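You operate a simulated robot arm through the tools that you are given. There is no shell and no other tool. Be economical: measure what you need, move in short steps, check, and stop when the job is done.

The job below is to be done with a simulated robot arm. You get a single attempt, and the scene is never put back.

## Task
Leak-test the beets can under the small hood and sort it.
Fine: close the hood, work the lever to the green, watch the display, let the air in; good or fault tray; the hood ends open. Set down upright: what you pick out.

It is judged by the outcome, as a careful person would: the job done as asked, and still so three seconds after it is handed in. It fails if anything else is knocked over, pushed out of place, dropped, spilled or broken.

## Robot
A 7-joint arm with a two-finger parallel gripper on a trunk, on a base that drives. Base frame: it is fixed to the floor where the robot stands at the start and does not move with it; the origin is under the middle of the robot, x ahead of it, y to its left, z up; the surface under the hand at the start is at about z = 0.9. Lengths are in m, angles in degrees, forces in N, time in s.
Its first joint turns from -149.0 to 149.0 degrees. Places, roughly: leak box [1, -0.1, 1]; seat of the leak box [1, 0, 0.9]; small clear hood [1.2, 0, 1.1]. Payload 3.5 kg.
The tool frame sits at the grasp point between the pads (the TCP): z along the fingers, y along the line on which they close. The tips reach 0.023 m beyond it. Largest opening 0.094 m; finger width 0.038, thickness 0.01; the body of the gripper, 0.054 by 0.096 m, starts 0.039 m behind the TCP.
Orientation is that of the tool frame in the base frame, as [roll, pitch, yaw] about the fixed x, y, z axes, in that order (R = Rz(yaw) Ry(pitch) Rx(roll)). With the fingers straight down and closing along the base's y, the tool's x points along the base's -x, its y along +y and its z along -z.

## Interface
- The arm moves only by the tool step_arm. Its argument "rows" is a list of rows, each a list of 7 numbers: the gripper command, from -1 (fully open) to 1 (shut), values between in proportion, then the shift along the base's x, y, z in mm, then the turn, a rotation vector about the base's x, y, z in degrees. In form: [[grip, x, y, z, rx, ry, rz], ...]. A call has 1 to 8 rows; each row shifts and turns the commanded pose from where the row before left it. Each row takes 0.2 s and may step no farther than 0.05 m and 8.6 degrees from the row before; otherwise, or with a gripper value out of range, the whole call is refused. A pose out of reach is approached as far as the arm can. The call stops where the force on the tool passes 40 N (or 10 N more than at its start, if that is more) or the arm is blocked; 0.2 s more then pass. Each finger travels about 0.153 m/s and halts on what it meets, pressing with about 43 N; the grip force reading is that of the motor and also rises with nothing between the fingers. The clock runs only during rows and for 0.2 s after the last one: add rows that do not move to give the fingers time. It gives the time, the measured TCP pose, the force on the tool (base axes), the opening and the grip force at its end, in the units of the frame above (readings bear some noise), with the torque about the TCP (base axes, N m) and any sound that the robot's microphone picked up, and new pictures: "pictures" is both (left out), scene, wrist or none.
- Cameras (640 x 400 px; columns grow to the right, rows downward): "scene" is now at [-0.2368, 0.1778, 1.3024]; the picture's right is [-0.13, -0.99, 0.00], its down [-0.24, 0.03, -0.97] and it looks along [0.96, -0.12, -0.24] (base axes); focal length 280 px, centre (320, 200). "wrist" rides on the gripper at [0.086, 0.016, -0.074] in the tool frame; the picture's right is [-0.18, 0.98, 0.00], its down [-0.58, -0.11, -0.81] and it looks along [-0.79, -0.15, 0.59] (tool axes); focal length 243 px, centre (320, 200). There is no depth. A picture from a camera that has moved, and an enlarged one, comes with that camera's place and axes in the base frame and with its lens.
- drive_base(legs): drives the robot by 1 to 6 legs, each [ahead, left, turn to the left] in m, m and degrees, along the robot's own axes; the way and the turn of a leg run together, so that a leg with both is an arc; at most 1.5 m and 180 degrees a leg. The arm and the cameras ride along, it lands a little off, and it stops where it bumps. It gives what a move gives, and a new picture of the scene camera.
- pan_tilt(pan, tilt): turns the head with the scene camera to pan (to the left, within 143 degrees either way) and tilt (down, from -29 to 69), counted from straight ahead of the robot. It gives what a move gives, and a new picture of the scene camera.
- close_up(camera, box): a new picture of the part [left, top, right, bottom] of that camera's present view, enlarged. It takes no simulated time.
- hand_in(): hands the job in; it is judged then, once.

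Work in short steps. Places have to be worked out from the pictures, the camera data and where the tool is seen: move nearer, look again, correct. Check each grasp and each placing, and mend what went wrong. You have 120 turns and 260 pictures in all, those below and enlarged ones among them. Open the gripper and draw the arm clear of the work before you hand the job in, unless the task says otherwise; then end with one line.

The tools are called after "Call:" by a JSON object that holds its "name" and its "arguments". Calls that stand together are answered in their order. step_arm: Moves the arm, as the interface text tells. Its arguments: {"type":"object","properties":{"rows":{"type":"array"},"pictures":{"type":"string","enum":["both","scene","wrist","none"]}},"required":["rows"]} The other tools are called the same way: drive_base (legs) drives the base; pan_tilt (pan, tilt) turns the head that bears the scene camera; close_up (camera, box) takes an enlarged picture of a part of a camera's view; hand_in () hands the job in.

At the start:

```text
time_s: 0.0
tool_pos: [0.7153, 0.2121, 0.9994]
tcp_rot: [-180.0, 0.0, -180.0]
wrist_force: [0.4, -0.1, -0.1]
ft_torque: [0.01, 0.0, 0.02]
gripper_width: 0.0942
grip_force: 0.1
robot x, y, heading: [0.0028, -0.0007, -0.1]
head pan, tilt: [-7.3, 13.8]
```

scene: 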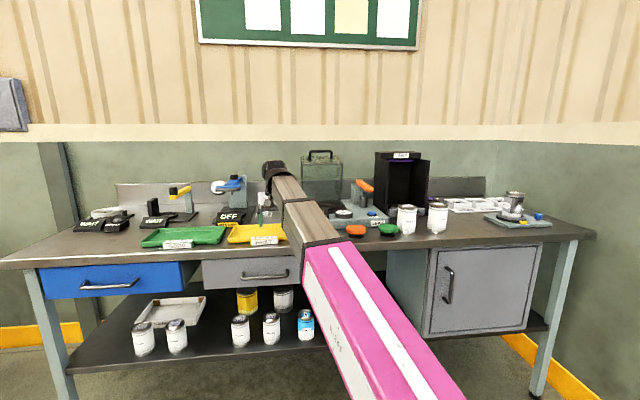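
wrist: 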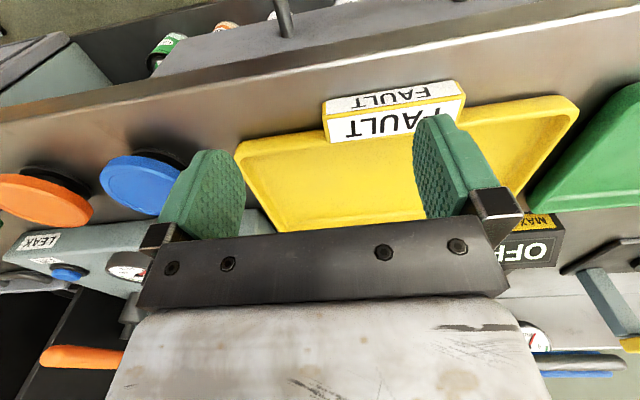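

The scene shows a bench with trays, leak box, and cans on the bench and shelf below. I enlarge a few parts to read labels.

Call:
{"name": "close_up", "arguments": {"camera": "scene", "box": [290, 140, 450, 240]}}

Call:
{"name": "close_up", "arguments": {"camera": "scene", "box": [120, 270, 330, 370]}}

Call:
{"name": "close_up", "arguments": {"camera": "scene", "box": [60, 160, 300, 260]}}

Call:
{"name": "close_up", "arguments": {"camera": "scene", "box": [380, 170, 560, 250]}}

```text
4.00 times, centred on (370, 190) of scene
camera zoom: at [-0.2368, 0.1778, 1.3024], right [-0.13, -0.99, 0.0], down [-0.24, 0.03, -0.97], along [0.96, -0.12, -0.24], focal length 1119 px, centre (120, 240)
```

zoom: 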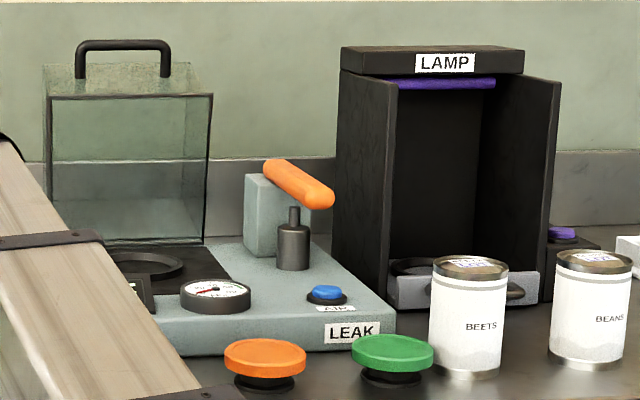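

```text
3.05 times, centred on (225, 320) of scene
camera zoom: at [-0.2368, 0.1778, 1.3024], right [-0.13, -0.99, 0.0], down [-0.24, 0.03, -0.97], along [0.96, -0.12, -0.24], focal length 853 px, centre (610, -166)
```

zoom: 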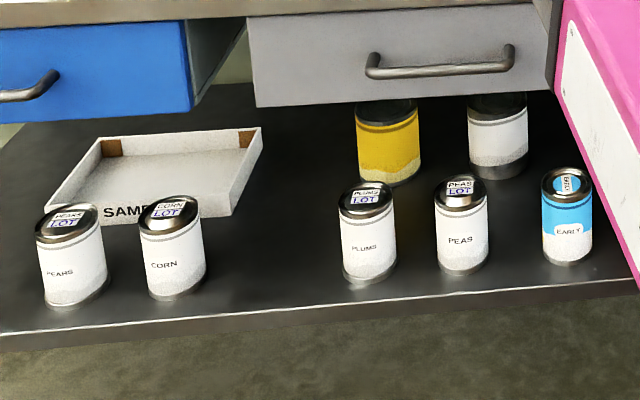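

```text
2.67 times, centred on (180, 210) of scene
camera zoom: at [-0.2368, 0.1778, 1.3024], right [-0.13, -0.99, 0.0], down [-0.24, 0.03, -0.97], along [0.96, -0.12, -0.24], focal length 746 px, centre (693, 173)
```

zoom: 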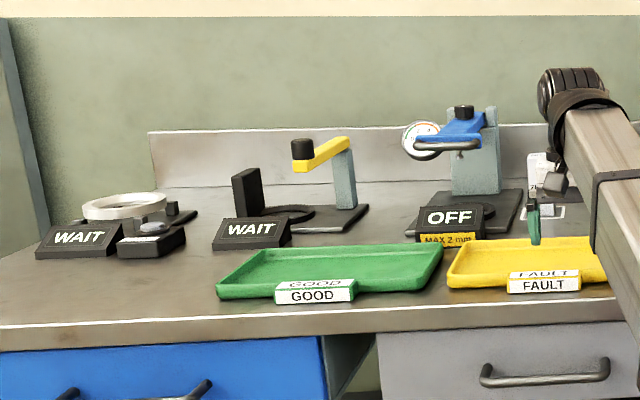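

```text
3.56 times, centred on (470, 210) of scene
camera zoom: at [-0.2368, 0.1778, 1.3024], right [-0.13, -0.99, 0.0], down [-0.24, 0.03, -0.97], along [0.96, -0.12, -0.24], focal length 995 px, centre (-213, 164)
```

zoom: 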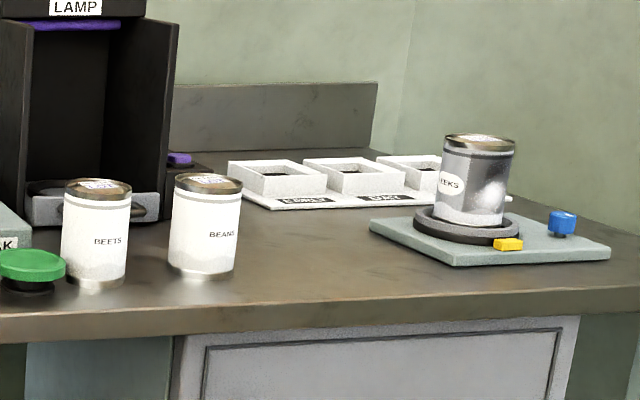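

The beets can is near (0.80,-0.32) on the bench. I lift the hand and swing right so the wrist camera looks over the leak box.

Call:
{"name": "step_arm", "arguments": {"rows": [[-1, 0, 0, 50, 0, 0, 0], [-1, 0, 0, 50, 0, 0, 0], [-1, 0, 0, 50, 0, 0, 0], [-1, -30, -40, 0, 0, 0, 0], [-1, -30, -40, 0, 0, 0, 0], [-1, -30, -40, 0, 0, 0, 0], [-1, 0, -45, 0, 0, 0, 0], [-1, 0, -45, 0, 0, 0, 0]]}}

```text
time_s: 0.6
tool_pos: [0.7153, 0.2122, 1.0861]
tcp_rot: [180.0, 0.8, 179.9]
wrist_force: [6.2, 1.4, -11.2]
ft_torque: [-0.15, -0.57, -0.14]
gripper_width: 0.0942
grip_force: 0.0
robot x, y, heading: [-0.0024, -0.0026, 0.1]
head pan, tilt: [-7.3, 13.8]
stopped in row 2: the force on the tool passed its limit at 64 N (the readings are from after the stop); the commanded pose is now the measured one
camera scene: at [-0.2368, 0.1778, 1.3024], right [-0.13, -0.99, 0.0], down [-0.24, 0.03, -0.97], along [0.96, -0.12, -0.24], focal length 280 px, centre (320, 200)
camera wrist: at [0.6273, 0.2278, 1.1598], right [0.19, 0.98, 0.0], down [0.57, -0.11, 0.82], along [0.8, -0.15, -0.58], focal length 243 px, centre (320, 200)
```

scene: 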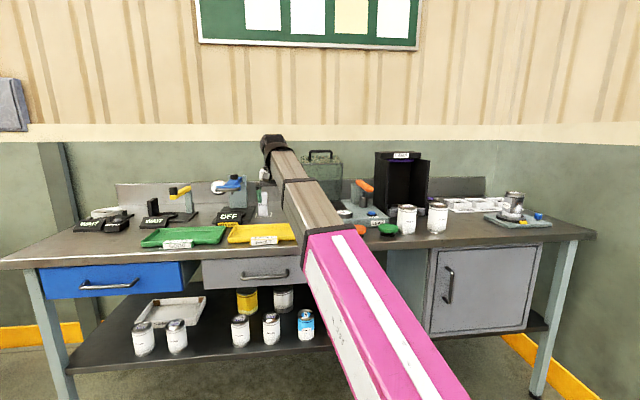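
wrist: 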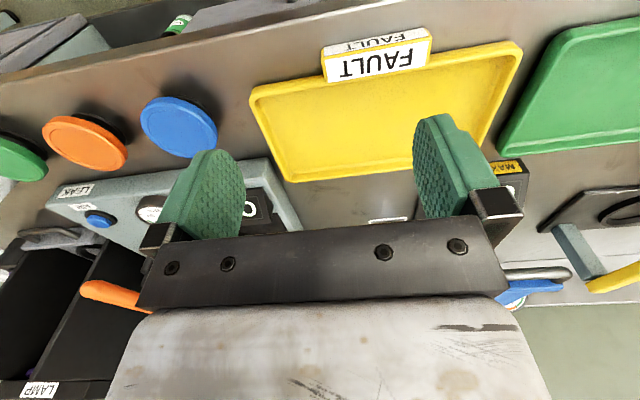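

The stop was likely from too fast a jerk; nothing is above the hand. I continue with gentler steps.

Call:
{"name": "step_arm", "arguments": {"rows": [[-1, 0, 0, 10, 0, 0, 0], [-1, 0, 0, 20, 0, 0, 0], [-1, -10, 0, 25, 0, 0, 0], [-1, -20, 0, 25, 0, 0, 0], [-1, -20, -10, 20, 0, 0, 0], [-1, -20, -20, 10, 0, 0, 0], [-1, -20, -30, 0, 0, 0, 0], [-1, 0, -30, 0, 0, 0, 0]], "pictures": "wrist"}}

```text
time_s: 1.0
tool_pos: [0.7164, 0.2117, 1.094]
tcp_rot: [-180.0, 1.4, 179.8]
wrist_force: [4.1, 0.6, -7.5]
ft_torque: [-0.13, -0.43, -0.1]
gripper_width: 0.0941
grip_force: 0.0
robot x, y, heading: [0.0013, 0.0014, 0.1]
head pan, tilt: [-7.3, 13.8]
stopped in row 1: the force on the tool passed its limit at 47 N (the readings are from after the stop); the commanded pose is now the measured one
camera wrist: at [0.6278, 0.228, 1.1668], right [0.19, 0.98, 0.0], down [0.56, -0.11, 0.82], along [0.81, -0.15, -0.57], focal length 243 px, centre (320, 200)
```

wrist: 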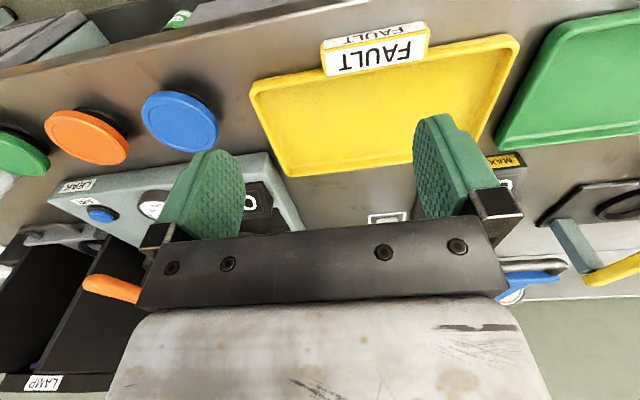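

Something resists upward motion. I look closer at the hand in the scene view.

Call:
{"name": "close_up", "arguments": {"camera": "scene", "box": [220, 110, 380, 210]}}

```text
4.00 times, centred on (300, 160) of scene
camera zoom: at [-0.2368, 0.1778, 1.3024], right [-0.13, -0.99, 0.0], down [-0.24, 0.03, -0.97], along [0.96, -0.12, -0.24], focal length 1119 px, centre (400, 360)
```

zoom: 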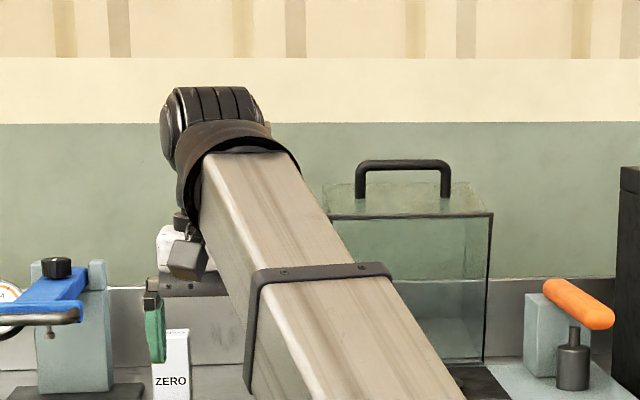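

The hand appears to fold against the forearm at this height. I back down a bit and swing right at about z=1.05.

Call:
{"name": "step_arm", "arguments": {"rows": [[-1, 0, 0, -15, 0, 0, 0], [-1, 0, 0, -25, 0, 0, 0], [-1, -10, -25, 0, 0, 0, 0], [-1, -15, -40, 0, 0, 0, 0], [-1, -15, -40, 0, 0, 0, 0], [-1, -10, -40, 0, 0, 0, 0], [-1, 0, -40, 0, 0, 0, 0], [-1, 0, -25, 0, 0, 0, 0]]}}

```text
time_s: 2.6
tool_pos: [0.6691, 0.0356, 1.0499]
tcp_rot: [179.9, 1.8, 179.2]
wrist_force: [1.7, -1.0, -1.1]
ft_torque: [0.02, -0.03, 0.01]
gripper_width: 0.0941
grip_force: 0.1
robot x, y, heading: [-0.0009, 0.0036, 0.0]
head pan, tilt: [-7.3, 13.8]
stopped in row 8: the force on the tool passed its limit at 50 N (the readings are from after the stop); the commanded pose is now the measured one
camera scene: at [-0.2368, 0.1778, 1.3024], right [-0.13, -0.99, 0.0], down [-0.24, 0.03, -0.97], along [0.96, -0.12, -0.24], focal length 280 px, centre (320, 200)
camera wrist: at [0.5795, 0.053, 1.1237], right [0.2, 0.98, 0.01], down [0.55, -0.12, 0.82], along [0.81, -0.16, -0.57], focal length 243 px, centre (320, 200)
```

scene: 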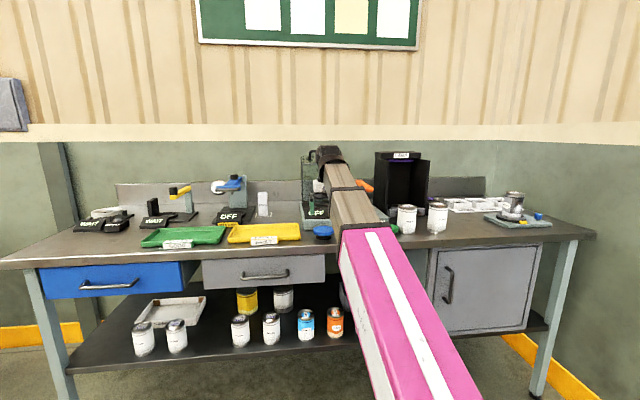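
wrist: 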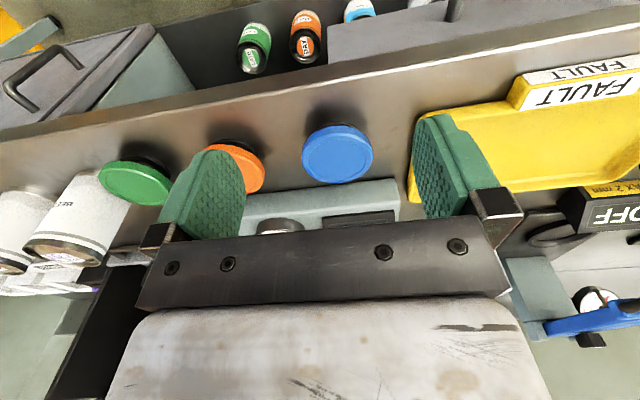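

Again the fold limit. I tilt the fingers forward (negative turn about y), which should free the wrist and also let the camera see further.

Call:
{"name": "step_arm", "arguments": {"rows": [[-1, 10, 0, -10, 0, -3, 0], [-1, 10, 0, 0, 0, -8, 0], [-1, 0, 0, 0, 0, -8, 0], [-1, 0, 0, 0, 0, -8, 0], [-1, 0, -10, 10, 0, 0, 0], [-1, 0, -20, 20, 0, 0, 0], [-1, 0, -20, 20, 0, 0, 0]]}}

```text
time_s: 4.2
tool_pos: [0.6882, -0.0151, 1.0915]
tcp_rot: [179.6, 28.8, 179.3]
wrist_force: [0.3, 0.7, 1.0]
ft_torque: [-0.01, 0.0, -0.02]
gripper_width: 0.0938
grip_force: 0.1
robot x, y, heading: [-0.0008, -0.0059, -0.2]
head pan, tilt: [-7.3, 13.8]
camera scene: at [-0.2369, 0.1777, 1.3024], right [-0.13, -0.99, 0.0], down [-0.24, 0.03, -0.97], along [0.96, -0.12, -0.24], focal length 280 px, centre (320, 200)
camera wrist: at [0.5765, 0.003, 1.1159], right [0.17, 0.98, 0.09], down [0.12, -0.12, 0.99], along [0.98, -0.16, -0.14], focal length 243 px, centre (320, 200)
```

scene: 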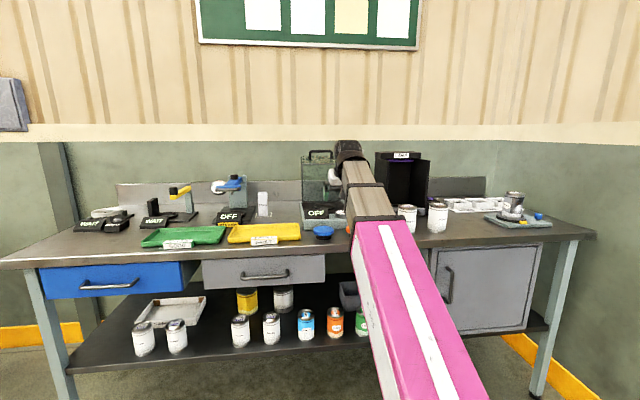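
wrist: 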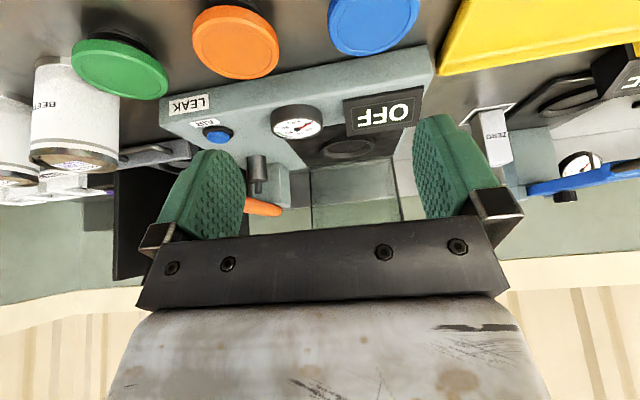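

I can see the leak box: seat ring, OFF display, gauge, AIR button, lever. The hood is swung up behind with the handle on top. Close-ups for details.

Call:
{"name": "close_up", "arguments": {"camera": "wrist", "box": [150, 40, 440, 230]}}

Call:
{"name": "close_up", "arguments": {"camera": "scene", "box": [280, 130, 440, 230]}}

```text
2.11 times, centred on (295, 135) of wrist
camera zoom: at [0.5765, 0.003, 1.1159], right [0.17, 0.98, 0.09], down [0.12, -0.12, 0.99], along [0.98, -0.16, -0.14], focal length 511 px, centre (373, 337)
```

zoom: 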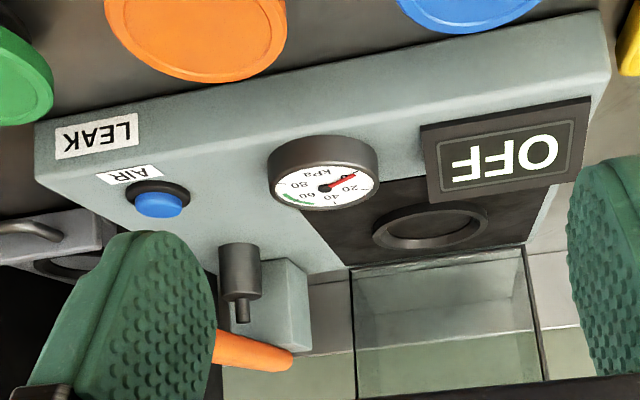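

```text
4.00 times, centred on (360, 180) of scene
camera zoom: at [-0.2369, 0.1777, 1.3024], right [-0.13, -0.99, 0.0], down [-0.24, 0.03, -0.97], along [0.96, -0.12, -0.24], focal length 1119 px, centre (160, 280)
```

zoom: 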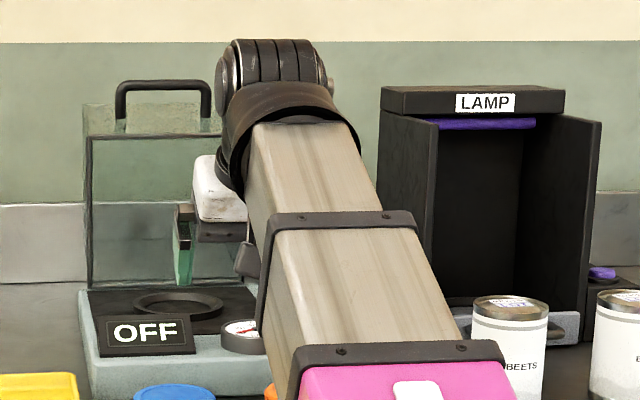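

Gauge reads about 0–10 kPa with green near 60–75. The seat is around (1.04, 0, 0.95) so I need to be nearer; I drive ahead 0.15 m.

Call:
{"name": "drive_base", "arguments": {"legs": [[0.15, 0, 0]]}}

Call:
{"name": "pan_tilt", "arguments": {"pan": -12, "tilt": 25}}

```text
time_s: 5.6
tool_pos: [0.839, -0.0162, 1.0915]
tcp_rot: [179.5, 28.8, 179.0]
wrist_force: [-0.4, 0.5, -1.0]
ft_torque: [0.0, 0.01, -0.03]
gripper_width: 0.0942
grip_force: 0.2
robot x, y, heading: [0.1483, 0.0001, -0.2]
head pan, tilt: [-7.3, 13.8]
camera scene: at [-0.0858, 0.1781, 1.3024], right [-0.13, -0.99, 0.0], down [-0.24, 0.03, -0.97], along [0.96, -0.13, -0.24], focal length 280 px, centre (320, 200)
```

scene: 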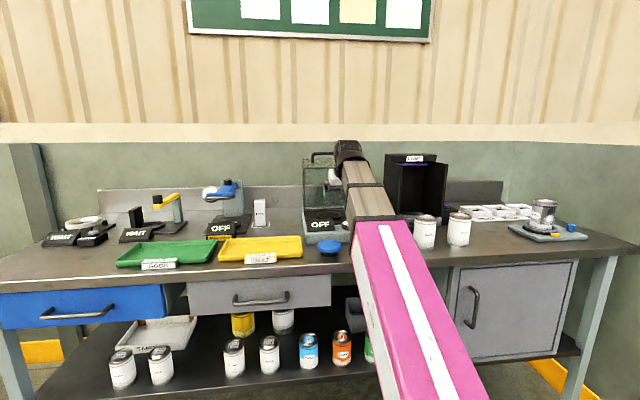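

```text
time_s: 6.3
tool_pos: [0.8395, -0.0162, 1.0914]
tcp_rot: [179.6, 28.8, 179.0]
wrist_force: [0.1, -0.4, 0.6]
ft_torque: [-0.03, -0.02, 0.01]
gripper_width: 0.0942
grip_force: 0.1
robot x, y, heading: [0.1501, -0.0008, -0.3]
head pan, tilt: [-12.0, 25.0]
camera scene: at [-0.0883, 0.1709, 1.2843], right [-0.21, -0.98, 0.0], down [-0.41, 0.09, -0.91], along [0.89, -0.19, -0.42], focal length 280 px, centre (320, 200)
```

scene: 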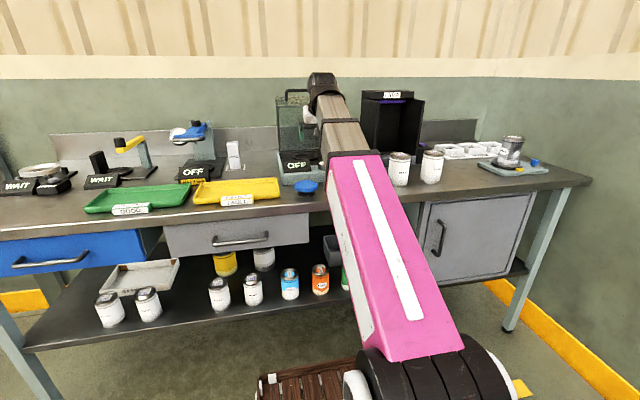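

I take the wrist view from the advanced place to triangulate.

Call:
{"name": "close_up", "arguments": {"camera": "wrist", "box": [0, 0, 640, 400]}}

Call:
{"name": "close_up", "arguments": {"camera": "scene", "box": [270, 70, 470, 195]}}

```text
1.00 times, centred on (320, 200) of wrist (not enlarged: the box is as wide or as high as the picture)
camera zoom: at [0.7271, 0.0018, 1.1157], right [0.17, 0.98, 0.09], down [0.12, -0.12, 0.99], along [0.98, -0.16, -0.14], focal length 243 px, centre (320, 200)
```

zoom: 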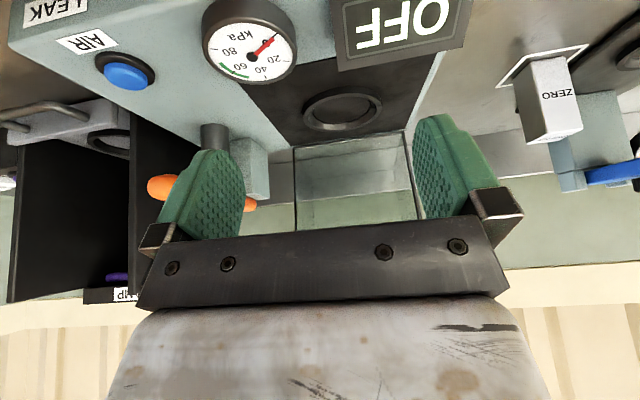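

```text
3.20 times, centred on (370, 132) of scene
camera zoom: at [-0.0883, 0.1709, 1.2843], right [-0.21, -0.98, 0.0], down [-0.41, 0.09, -0.91], along [0.89, -0.19, -0.42], focal length 896 px, centre (160, 416)
```

zoom: 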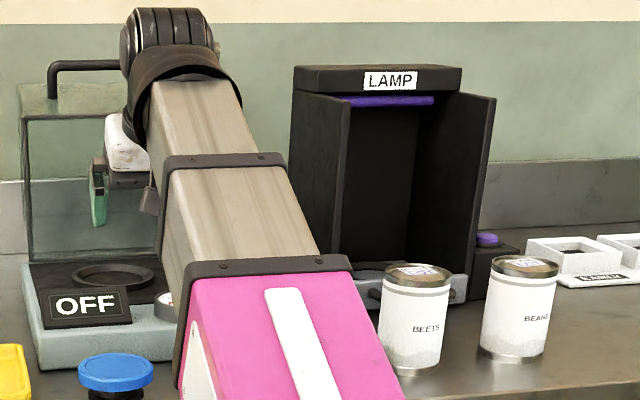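

Estimates: seat ≈ (1.02,-0.006,0.955), beets can ≈ (0.78,-0.30), top ≈1.01, dia ≈0.07. I keep the forward tilt and move the hand behind the can to look.

Call:
{"name": "step_arm", "arguments": {"rows": [[-1, -15, -15, 0, 0, 0, 0], [-1, -25, -35, 0, 0, 0, 0], [-1, -25, -40, 0, 0, 0, 0], [-1, -25, -40, 0, 0, 0, 0], [-1, -25, -40, 0, 0, 0, 0], [-1, -20, -40, 0, 0, 0, 0], [-1, -15, -40, 0, 0, 0, 0], [-1, 0, -20, 0, 0, 0, 0]]}}

```text
time_s: 8.1
tool_pos: [0.6892, -0.2866, 1.0908]
tcp_rot: [179.6, 28.9, 179.0]
wrist_force: [0.2, -0.2, 0.3]
ft_torque: [0.02, 0.02, -0.01]
gripper_width: 0.0941
grip_force: 0.2
robot x, y, heading: [0.1491, 0.0019, 0.1]
head pan, tilt: [-12.0, 25.0]
camera scene: at [-0.0883, 0.1708, 1.2842], right [-0.21, -0.98, 0.0], down [-0.41, 0.09, -0.91], along [0.89, -0.19, -0.42], focal length 280 px, centre (320, 200)
camera wrist: at [0.5771, -0.2685, 1.1151], right [0.17, 0.98, 0.09], down [0.12, -0.12, 0.99], along [0.98, -0.16, -0.14], focal length 243 px, centre (320, 200)
```

scene: 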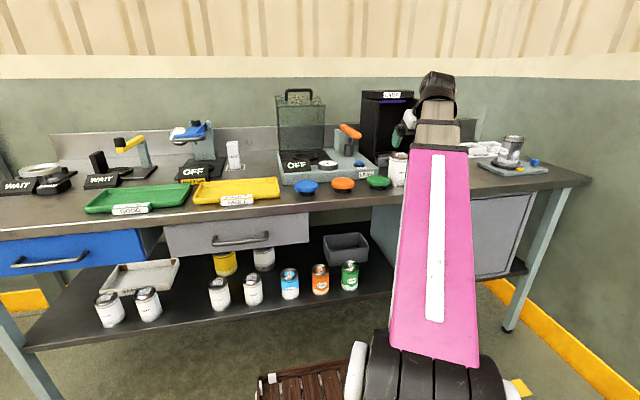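
wrist: 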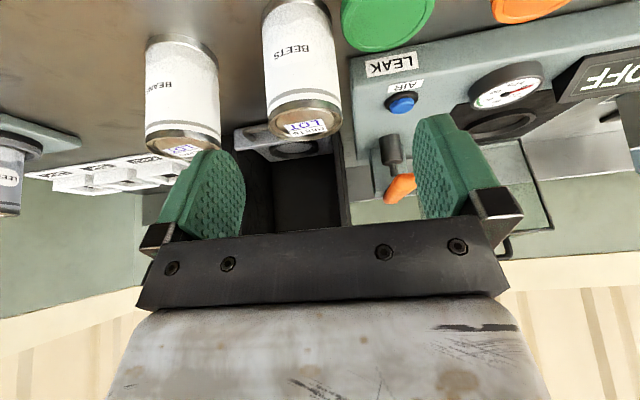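

The view to the leak box is free now; enlarge it, plus the can in the wrist view.

Call:
{"name": "close_up", "arguments": {"camera": "scene", "box": [260, 75, 420, 200]}}

Call:
{"name": "close_up", "arguments": {"camera": "wrist", "box": [230, 0, 550, 200]}}

```text
3.20 times, centred on (340, 138) of scene
camera zoom: at [-0.0883, 0.1708, 1.2842], right [-0.21, -0.98, 0.0], down [-0.41, 0.09, -0.91], along [0.89, -0.19, -0.42], focal length 896 px, centre (256, 400)
```

zoom: 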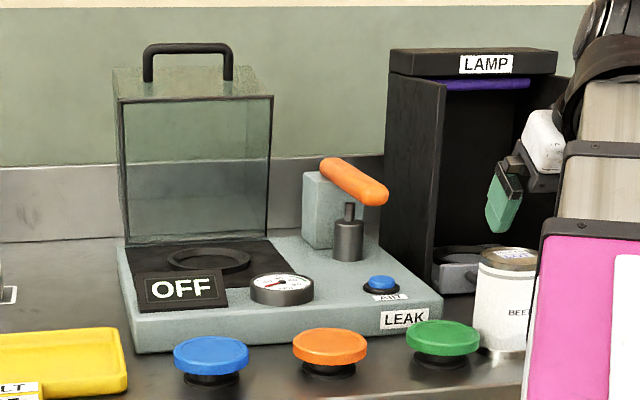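

```text
2.00 times, centred on (390, 100) of wrist
camera zoom: at [0.5771, -0.2685, 1.1151], right [0.17, 0.98, 0.09], down [0.12, -0.12, 0.99], along [0.98, -0.16, -0.14], focal length 485 px, centre (180, 400)
```

zoom: 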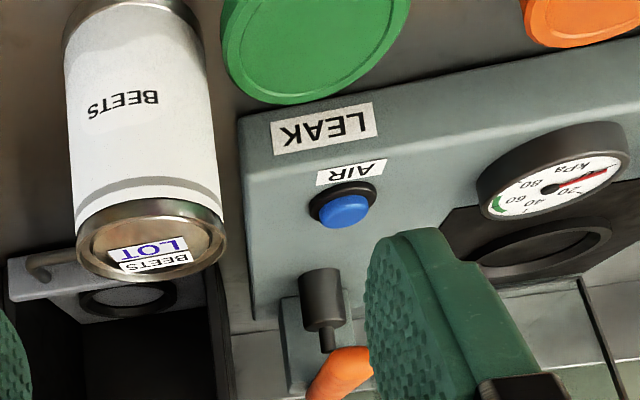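

Can is about (0.79,-0.308), lid top ≈1.01. I move over it at z≈1.05 and look.

Call:
{"name": "step_arm", "arguments": {"rows": [[-1, 20, -5, -10, 0, 0, 0], [-1, 30, -8, -15, 0, 0, 0], [-1, 30, -8, -10, 0, 0, 0], [-1, 20, 0, -5, 0, 0, 0], [-1, 0, 0, 0, 0, 0, 0]]}}

```text
time_s: 9.3
tool_pos: [0.7904, -0.3065, 1.0509]
tcp_rot: [179.6, 28.8, 179.0]
wrist_force: [0.2, -0.5, 0.9]
ft_torque: [0.01, 0.0, 0.0]
gripper_width: 0.0943
grip_force: 0.0
robot x, y, heading: [0.1546, 0.0004, -0.1]
head pan, tilt: [-12.0, 25.0]
camera scene: at [-0.0883, 0.1708, 1.2842], right [-0.21, -0.98, 0.0], down [-0.41, 0.09, -0.91], along [0.89, -0.19, -0.42], focal length 280 px, centre (320, 200)
camera wrist: at [0.6779, -0.2894, 1.0759], right [0.18, 0.98, 0.09], down [0.12, -0.12, 0.99], along [0.98, -0.16, -0.14], focal length 243 px, centre (320, 200)
```

scene: 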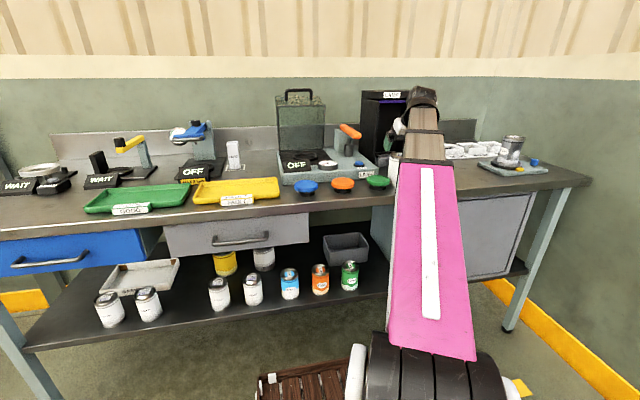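
wrist: 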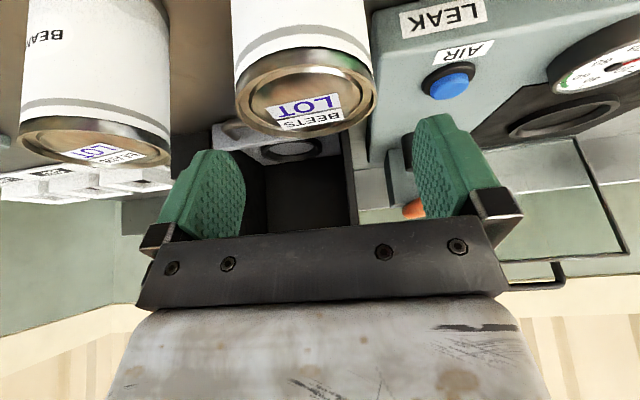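

Lid centre ≈ (0.794,-0.310,1.002). I descend to grip its upper part.

Call:
{"name": "step_arm", "arguments": {"rows": [[-1, 1, -3, -10, 0, 0, 0], [-1, 0, 0, -18, 0, 0, 0], [-1, 0, 0, -18, 0, 0, 0], [-1, 0, 0, -12, 0, 0, 0], [-1, 0, 0, -6, 0, 0, 0], [-1, 0, 0, 0, 0, 0, 0]], "pictures": "wrist"}}

```text
time_s: 10.7
tool_pos: [0.7899, -0.3111, 0.9868]
tcp_rot: [179.6, 28.7, 179.0]
wrist_force: [0.3, -0.3, -0.8]
ft_torque: [0.02, -0.01, 0.0]
gripper_width: 0.0941
grip_force: 0.0
robot x, y, heading: [0.1483, 0.0035, -0.2]
head pan, tilt: [-12.0, 25.0]
camera wrist: at [0.6778, -0.2926, 1.0108], right [0.18, 0.98, 0.09], down [0.12, -0.12, 0.99], along [0.98, -0.16, -0.14], focal length 243 px, centre (320, 200)
```

wrist: 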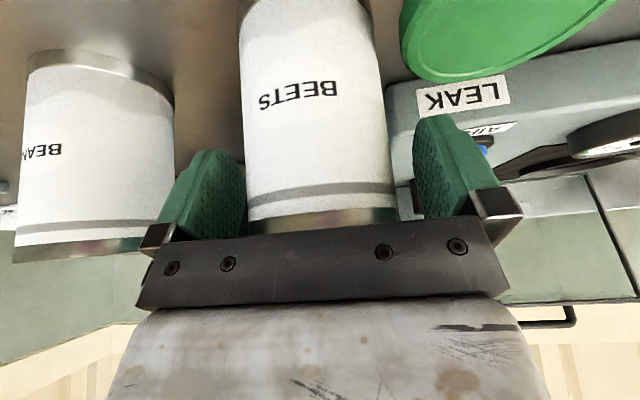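

The can is between the pads, slightly nearer the right-hand finger; I shift 3 mm and close.

Call:
{"name": "step_arm", "arguments": {"rows": [[-1, 0, -3, 0, 0, 0, 0], [0, 0, 0, 0, 0, 0, 0], [1, 0, 0, 0, 0, 0, 0], [1, 0, 0, 0, 0, 0, 0], [1, 0, 0, 0, 0, 0, 0]], "pictures": "wrist"}}

```text
time_s: 11.9
tool_pos: [0.7897, -0.3126, 0.987]
tcp_rot: [179.5, 28.7, 179.0]
wrist_force: [0.4, 0.7, 1.9]
ft_torque: [-0.19, 0.0, 0.0]
gripper_width: 0.0727
grip_force: 42.9
robot x, y, heading: [0.1518, 0.0012, -0.2]
head pan, tilt: [-12.0, 25.0]
camera wrist: at [0.6776, -0.2957, 1.0112], right [0.18, 0.98, 0.09], down [0.12, -0.12, 0.99], along [0.98, -0.16, -0.14], focal length 243 px, centre (320, 200)
```

wrist: 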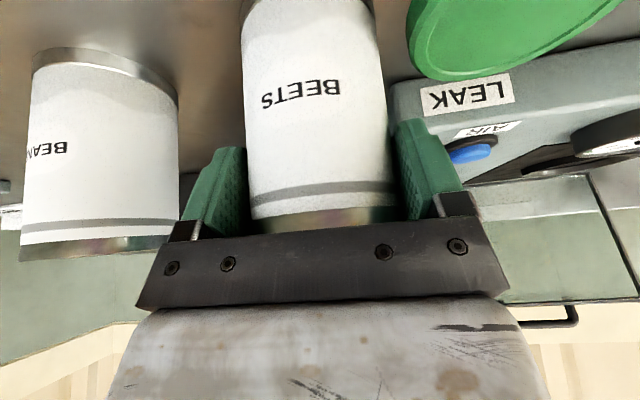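

Gripped at 73 mm. Lift straight up.

Call:
{"name": "step_arm", "arguments": {"rows": [[1, 0, 0, 8, 0, 0, 0], [1, 0, 0, 15, 0, 0, 0], [1, 0, 0, 25, 0, 0, 0], [1, 0, 0, 30, 0, 0, 0], [1, 0, 0, 30, 0, 0, 0], [1, 0, 0, 20, 0, 0, 0]], "pictures": "wrist"}}

```text
time_s: 13.3
tool_pos: [0.7898, -0.3137, 1.1128]
tcp_rot: [179.6, 28.7, 179.0]
wrist_force: [0.3, 0.1, -3.7]
ft_torque: [0.0, 0.01, 0.01]
gripper_width: 0.0726
grip_force: 43.0
robot x, y, heading: [0.1503, 0.0018, 0.3]
head pan, tilt: [-12.0, 25.0]
camera wrist: at [0.6779, -0.2963, 1.1369], right [0.18, 0.98, 0.09], down [0.12, -0.12, 0.99], along [0.98, -0.16, -0.14], focal length 243 px, centre (320, 200)
```

wrist: 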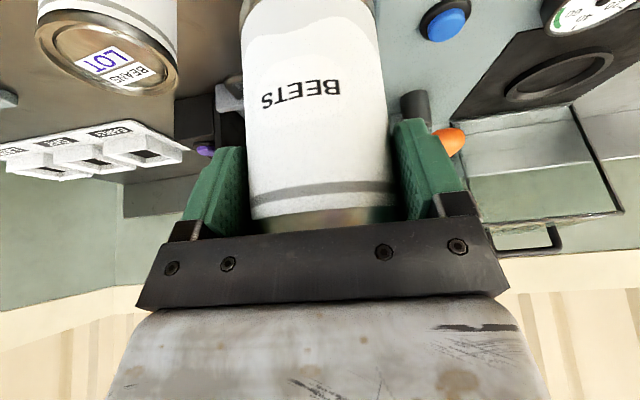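

Lifted (≈3.7 N). Carry left in front of the seat.

Call:
{"name": "step_arm", "arguments": {"rows": [[1, 0, 20, 0, 0, 0, 0], [1, 0, 40, 0, 0, 0, 0], [1, 5, 45, 0, 0, 0, 0], [1, 10, 45, 0, 0, 0, 0], [1, 10, 45, 0, 0, 0, 0], [1, 10, 45, 0, 0, 0, 0], [1, 10, 40, 0, 0, 0, 0], [1, 10, 25, 0, 0, 0, 0]]}}

```text
time_s: 15.1
tool_pos: [0.8466, -0.0072, 1.1154]
tcp_rot: [179.5, 28.7, 178.9]
wrist_force: [0.5, 0.1, -4.2]
ft_torque: [0.01, 0.06, 0.0]
gripper_width: 0.0726
grip_force: 43.2
robot x, y, heading: [0.1503, 0.0005, -0.2]
head pan, tilt: [-12.0, 25.0]
camera scene: at [-0.0882, 0.1709, 1.2842], right [-0.21, -0.98, 0.0], down [-0.41, 0.09, -0.91], along [0.89, -0.19, -0.42], focal length 280 px, centre (320, 200)
camera wrist: at [0.7356, 0.01, 1.1401], right [0.18, 0.98, 0.09], down [0.12, -0.12, 0.99], along [0.98, -0.16, -0.14], focal length 243 px, centre (320, 200)
```

scene: 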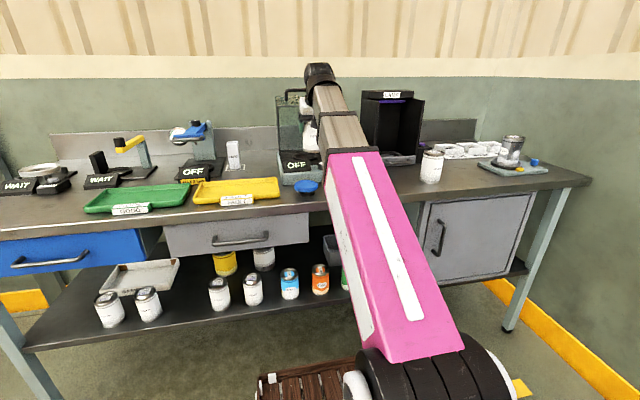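
wrist: 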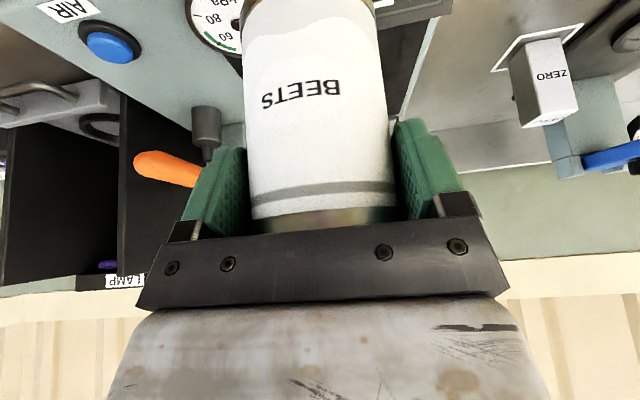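

Two-view estimate of the seat: (1.035,-0.004), ring top ≈0.955. I advance over it at height.

Call:
{"name": "step_arm", "arguments": {"rows": [[1, 20, 0, 0, 0, 0, 0], [1, 35, 0, 0, 0, 0, 0], [1, 40, 0, 0, 0, 0, 0], [1, 40, 2, 0, 0, 0, 0], [1, 30, 2, 0, 0, 0, 0], [1, 19, 0, 0, 0, 0, 0], [1, 0, 0, 0, 0, 0, 0]], "pictures": "wrist"}}

Call:
{"name": "close_up", "arguments": {"camera": "scene", "box": [260, 75, 400, 200]}}

```text
time_s: 16.7
tool_pos: [1.0284, -0.0033, 1.1153]
tcp_rot: [179.7, 28.6, 179.1]
wrist_force: [0.5, -0.2, -4.3]
ft_torque: [-0.02, 0.02, -0.02]
gripper_width: 0.0728
grip_force: 43.5
robot x, y, heading: [0.15, 0.0005, 0.1]
head pan, tilt: [-12.0, 25.0]
camera wrist: at [0.9165, 0.0132, 1.139], right [0.18, 0.98, 0.09], down [0.12, -0.12, 0.99], along [0.98, -0.16, -0.14], focal length 243 px, centre (320, 200)
```

wrist: 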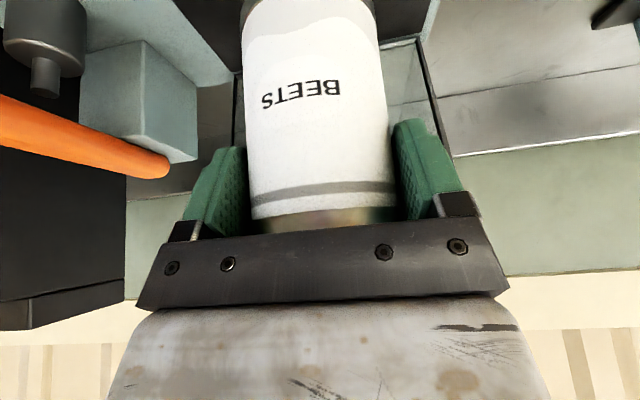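

```text
3.20 times, centred on (330, 138) of scene
camera zoom: at [-0.0882, 0.1709, 1.2842], right [-0.21, -0.98, 0.0], down [-0.41, 0.09, -0.91], along [0.89, -0.19, -0.42], focal length 896 px, centre (288, 400)
```

zoom: 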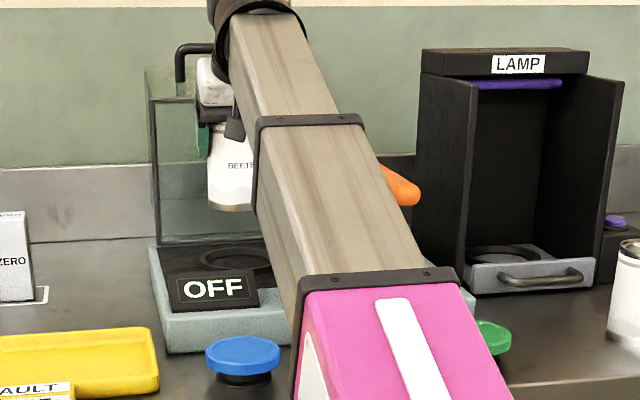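

Can is aligned above the ring in the view. Lower to just above it and check.

Call:
{"name": "step_arm", "arguments": {"rows": [[1, 0, 0, -15, 0, 0, 0], [1, 0, 0, -20, 0, 0, 0], [1, 0, 0, -15, 0, 0, 0], [1, 0, 0, -5, 0, 0, 0], [1, 0, 0, 0, 0, 0, 0]], "pictures": "none"}}

Call:
{"name": "close_up", "arguments": {"camera": "scene", "box": [270, 90, 370, 180]}}

```text
time_s: 17.9
tool_pos: [1.0304, -0.0053, 1.0595]
tcp_rot: [179.6, 28.7, 178.9]
wrist_force: [0.4, 0.8, -4.3]
ft_torque: [-0.03, 0.04, -0.05]
gripper_width: 0.0726
grip_force: 42.7
robot x, y, heading: [0.1537, -0.0, -0.1]
head pan, tilt: [-12.0, 25.0]
```

```text
4.44 times, centred on (320, 135) of scene
camera zoom: at [-0.0882, 0.1709, 1.2842], right [-0.21, -0.98, 0.0], down [-0.41, 0.09, -0.91], along [0.89, -0.19, -0.42], focal length 1244 px, centre (320, 489)
```

zoom: 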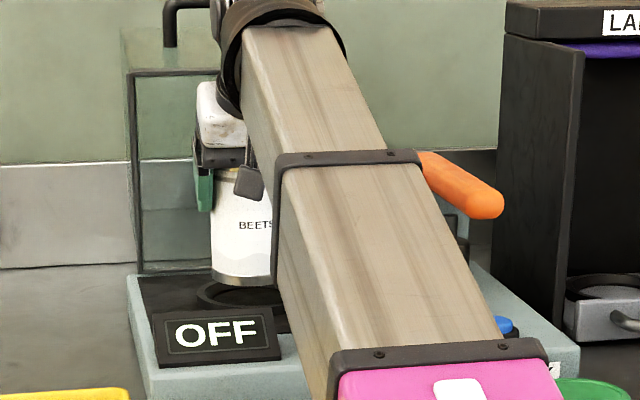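

Lateral alignment looks within ~2 mm. Lower gently a bit more and compare with the ring.

Call:
{"name": "step_arm", "arguments": {"rows": [[1, 0, -1, -5, 0, 0, 0], [1, 0, 0, -5, 0, 0, 0], [1, 0, 0, 0, 0, 0, 0]], "pictures": "none"}}

Call:
{"name": "close_up", "arguments": {"camera": "scene", "box": [285, 120, 345, 165]}}

```text
time_s: 18.7
tool_pos: [1.0278, -0.0057, 1.0506]
tcp_rot: [179.6, 28.7, 179.0]
wrist_force: [0.1, -0.4, -4.1]
ft_torque: [0.0, 0.02, 0.01]
gripper_width: 0.0727
grip_force: 43.1
robot x, y, heading: [0.1513, -0.0007, -0.5]
head pan, tilt: [-12.0, 25.0]
```

```text
8.89 times, centred on (315, 142) of scene
camera zoom: at [-0.0882, 0.1709, 1.2842], right [-0.21, -0.98, 0.0], down [-0.41, 0.09, -0.91], along [0.89, -0.19, -0.42], focal length 2488 px, centre (364, 711)
```

zoom: 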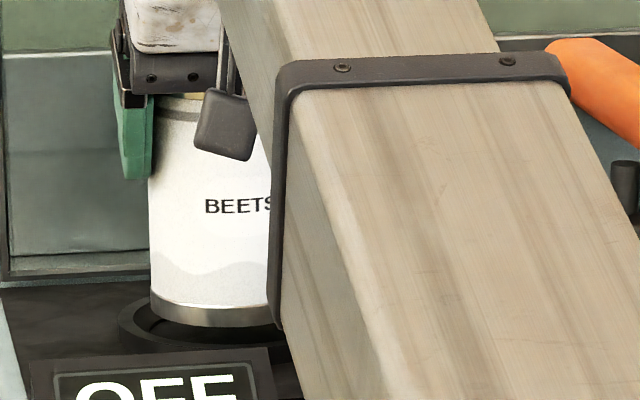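

Looks concentric; about 14 mm to go. Lower slowly in small steps until contact.

Call:
{"name": "step_arm", "arguments": {"rows": [[1, 2, 0, -4, 0, 0, 0], [1, 0, 0, -3, 0, 0, 0], [1, 0, 0, -2, 0, 0, 0], [1, 0, 0, -2, 0, 0, 0], [1, 0, 0, 0, 0, 0, 0]], "pictures": "none"}}

Call:
{"name": "close_up", "arguments": {"camera": "scene", "box": [285, 120, 345, 165]}}

```text
time_s: 19.9
tool_pos: [1.0324, -0.0058, 1.0394]
tcp_rot: [179.7, 28.9, 179.0]
wrist_force: [9.6, -0.1, 10.7]
ft_torque: [-0.06, -0.26, -0.01]
gripper_width: 0.0724
grip_force: 43.1
robot x, y, heading: [0.1499, 0.0017, 0.2]
head pan, tilt: [-12.0, 25.0]
```

```text
8.89 times, centred on (315, 142) of scene
camera zoom: at [-0.0883, 0.1709, 1.2842], right [-0.21, -0.98, 0.0], down [-0.41, 0.09, -0.91], along [0.89, -0.19, -0.42], focal length 2488 px, centre (364, 711)
```

zoom: 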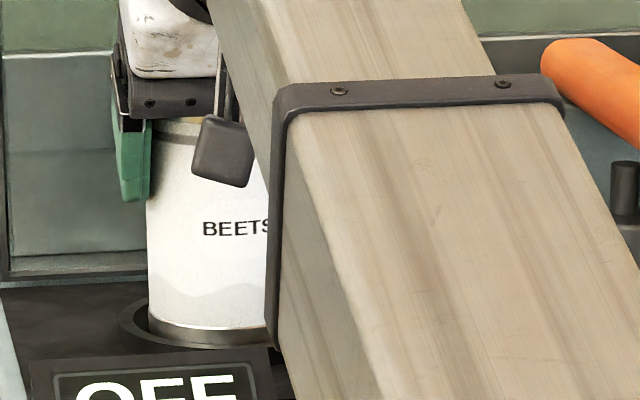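

Contact with a push towards +x: the can touches the ring's front. Nudge +x 3 mm and lower.

Call:
{"name": "step_arm", "arguments": {"rows": [[1, 3, 0, 0, 0, 0, 0], [1, 1, 0, -2, 0, 0, 0], [1, 0, 0, -2, 0, 0, 0], [1, 0, 0, 0, 0, 0, 0]], "pictures": "none"}}

Call:
{"name": "close_up", "arguments": {"camera": "scene", "box": [285, 120, 345, 165]}}

```text
time_s: 20.9
tool_pos: [1.0347, -0.0058, 1.036]
tcp_rot: [179.7, 28.9, 179.0]
wrist_force: [6.7, -8.7, 21.2]
ft_torque: [-0.19, -0.13, -0.02]
gripper_width: 0.0726
grip_force: 43.3
robot x, y, heading: [0.1491, -0.0002, 0.2]
head pan, tilt: [-12.0, 25.0]
```

```text
8.89 times, centred on (315, 142) of scene
camera zoom: at [-0.0887, 0.1706, 1.2842], right [-0.21, -0.98, 0.0], down [-0.41, 0.09, -0.91], along [0.89, -0.19, -0.42], focal length 2488 px, centre (364, 711)
```

zoom: 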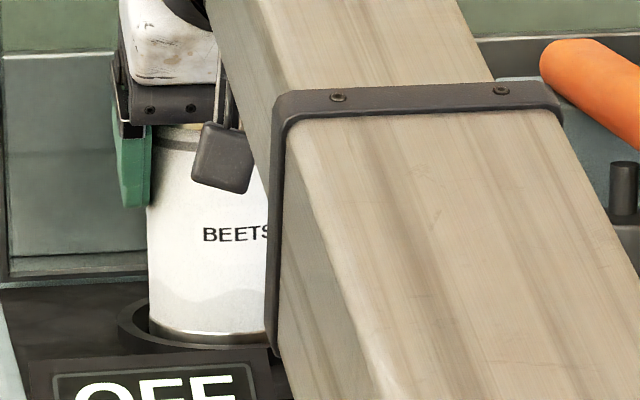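

It is sinking into the ring; relieve the side force with −2 mm in y and lower a little more.

Call:
{"name": "step_arm", "arguments": {"rows": [[1, 1, -2, 0, 0, 0, 0], [1, 0, 0, -2, 0, 0, 0], [1, 0, 0, -1, 0, 0, 0], [1, 0, 0, 0, 0, 0, 0]], "pictures": "none"}}

Call:
{"name": "close_up", "arguments": {"camera": "wrist", "box": [0, 0, 640, 400]}}

```text
time_s: 21.9
tool_pos: [1.036, -0.006, 1.0314]
tcp_rot: [179.7, 28.8, 179.0]
wrist_force: [15.9, -3.8, 1.4]
ft_torque: [-0.59, -1.09, -0.16]
gripper_width: 0.0726
grip_force: 43.0
robot x, y, heading: [0.1503, -0.0016, -0.1]
head pan, tilt: [-12.0, 25.0]
```

```text
1.00 times, centred on (320, 200) of wrist (not enlarged: the box is as wide or as high as the picture)
camera zoom: at [0.9239, 0.0108, 1.0555], right [0.18, 0.98, 0.09], down [0.12, -0.12, 0.99], along [0.98, -0.16, -0.14], focal length 243 px, centre (320, 200)
```

zoom: 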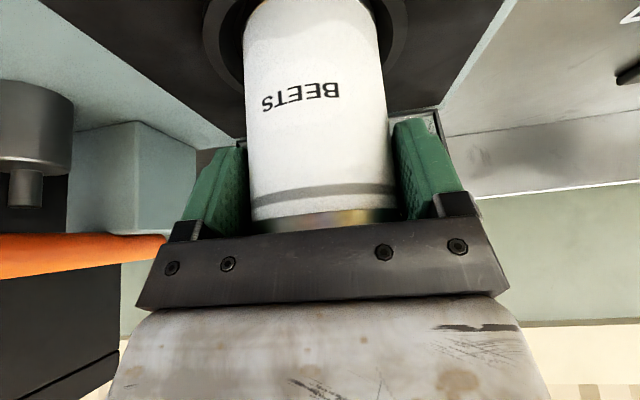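

The can has slipped into the ring; relieve x and keep lowering slightly till it bears down.

Call:
{"name": "step_arm", "arguments": {"rows": [[1, 3, -1, 0, 0, 0, 0], [1, 0, 0, -2, 0, 0, 0], [1, 0, 0, 0, 0, 0, 0]], "pictures": "none"}}

```text
time_s: 22.7
tool_pos: [1.0362, -0.0064, 1.0303]
tcp_rot: [179.6, 28.7, 178.9]
wrist_force: [-8.2, 4.8, 23.3]
ft_torque: [-0.45, 0.78, -0.29]
gripper_width: 0.0724
grip_force: 42.9
robot x, y, heading: [0.1508, 0.002, -0.0]
head pan, tilt: [-12.0, 25.0]
```

It has bottomed (fz 23 N up). Relax slightly and open the fingers.

Call:
{"name": "step_arm", "arguments": {"rows": [[1, -1, 0, 1, 0, 0, 0], [0.6, 0, 0, 0, 0, 0, 0], [0, 0, 0, 0, 0, 0, 0], [-1, 0, 0, 0, 0, 0, 0], [-1, 0, 0, 0, 0, 0, 0]], "pictures": "wrist"}}

Call:
{"name": "close_up", "arguments": {"camera": "scene", "box": [285, 100, 365, 160]}}

```text
time_s: 23.9
tool_pos: [1.0375, -0.0078, 1.0314]
tcp_rot: [179.6, 28.7, 179.0]
wrist_force: [-0.5, -0.2, 0.0]
ft_torque: [0.01, 0.03, 0.02]
gripper_width: 0.0941
grip_force: 0.1
robot x, y, heading: [0.1457, -0.0018, -0.1]
head pan, tilt: [-12.0, 25.0]
camera wrist: at [0.9257, 0.0099, 1.0552], right [0.18, 0.98, 0.09], down [0.12, -0.12, 0.99], along [0.98, -0.16, -0.14], focal length 243 px, centre (320, 200)
```

wrist: 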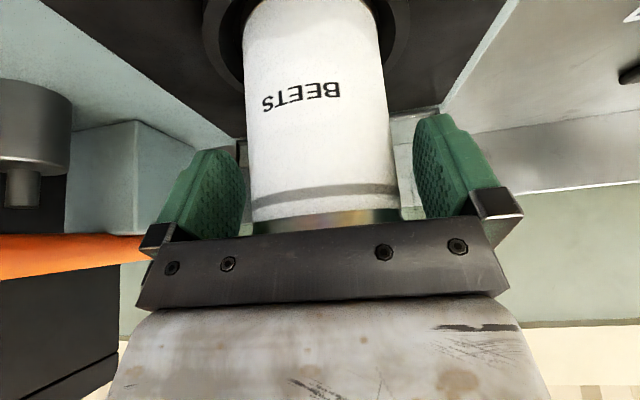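

```text
6.67 times, centred on (325, 130) of scene
camera zoom: at [-0.0882, 0.1708, 1.2842], right [-0.21, -0.98, 0.0], down [-0.41, 0.09, -0.91], along [0.89, -0.19, -0.42], focal length 1866 px, centre (287, 667)
```

zoom: 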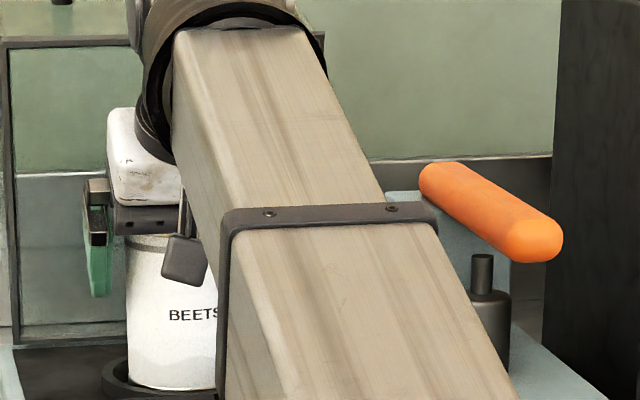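

Released, can stands in the seat. Raise straight up and then back off.

Call:
{"name": "step_arm", "arguments": {"rows": [[-1, 0, 0, 10, 0, 0, 0], [-1, 0, 0, 20, 0, 0, 0], [-1, 0, 0, 30, 0, 0, 0], [-1, -10, 0, 30, 0, 0, 0], [-1, -35, 0, 5, 0, 0, 0], [-1, -40, 0, 0, 0, 0, 0], [-1, -40, 20, 0, 0, 0, 0], [-1, -30, 30, 0, 0, 0, 0]]}}

```text
time_s: 25.7
tool_pos: [0.8795, 0.0419, 1.128]
tcp_rot: [179.5, 28.7, 179.0]
wrist_force: [0.5, -0.2, 1.2]
ft_torque: [-0.03, 0.01, 0.03]
gripper_width: 0.0941
grip_force: 0.0
robot x, y, heading: [0.1551, 0.0061, -0.4]
head pan, tilt: [-12.0, 25.0]
camera scene: at [-0.0882, 0.171, 1.2842], right [-0.21, -0.98, 0.0], down [-0.41, 0.09, -0.91], along [0.89, -0.19, -0.42], focal length 280 px, centre (320, 200)
camera wrist: at [0.7671, 0.0592, 1.1519], right [0.18, 0.98, 0.09], down [0.12, -0.12, 0.99], along [0.98, -0.16, -0.14], focal length 243 px, centre (320, 200)
```

scene: 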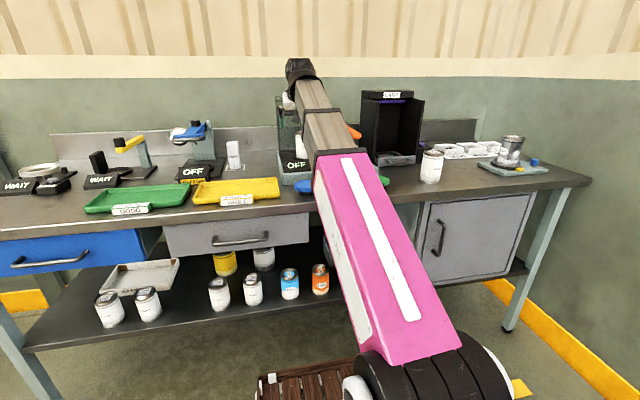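
wrist: 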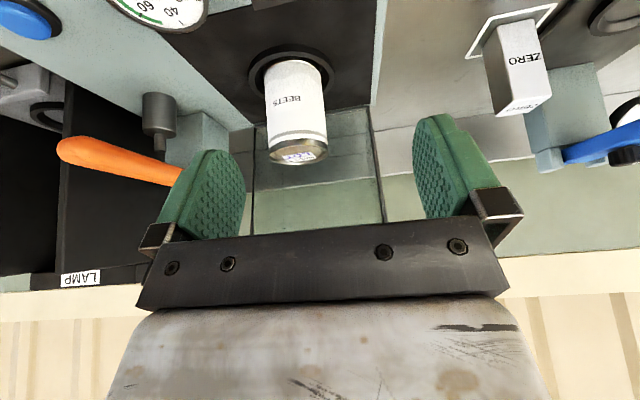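

Can stands in the seat. Hood: hinge ≈ x 1.17, handle bar along y near (≈1.2,-0.01,1.2). I'll straddle the bar with fingers closing in the x–z plane: raise a bit and roll the hand 90° about its axis.

Call:
{"name": "step_arm", "arguments": {"rows": [[-1, -5, 0, 15, 3.94, 0, -7.19], [-1, -5, 0, 15, 3.94, 0, -7.19], [-1, 0, 0, 0, 3.94, 0, -7.19], [-1, 0, 0, 0, 3.94, 0, -7.19], [-1, 0, 0, 0, 3.94, 0, -7.19], [-1, 0, 0, 0, 3.94, 0, -7.19], [-1, 0, 0, 0, 3.94, 0, -7.19], [-1, 0, 0, 0, 3.94, 0, -7.19]], "pictures": "wrist"}}

```text
time_s: 27.5
tool_pos: [0.8717, 0.0419, 1.1566]
tcp_rot: [153.5, 11.1, 110.8]
wrist_force: [0.0, 0.1, -0.1]
ft_torque: [0.02, -0.02, 0.02]
gripper_width: 0.0939
grip_force: 0.1
robot x, y, heading: [0.1481, -0.0024, 0.1]
head pan, tilt: [-12.0, 25.0]
camera wrist: at [0.8192, 0.1276, 1.2129], right [0.86, 0.22, 0.47], down [-0.27, -0.58, 0.77], along [0.44, -0.79, -0.43], focal length 243 px, centre (320, 200)
```

wrist: 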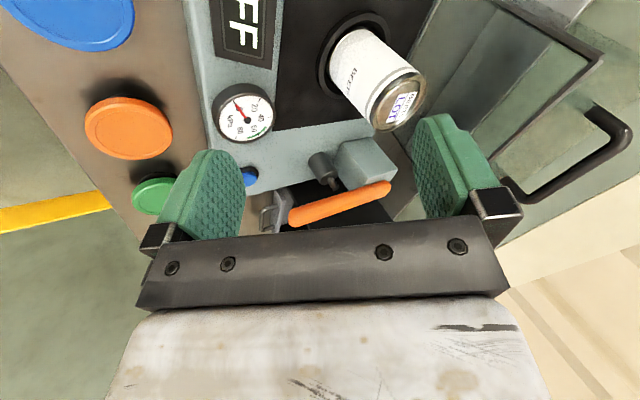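

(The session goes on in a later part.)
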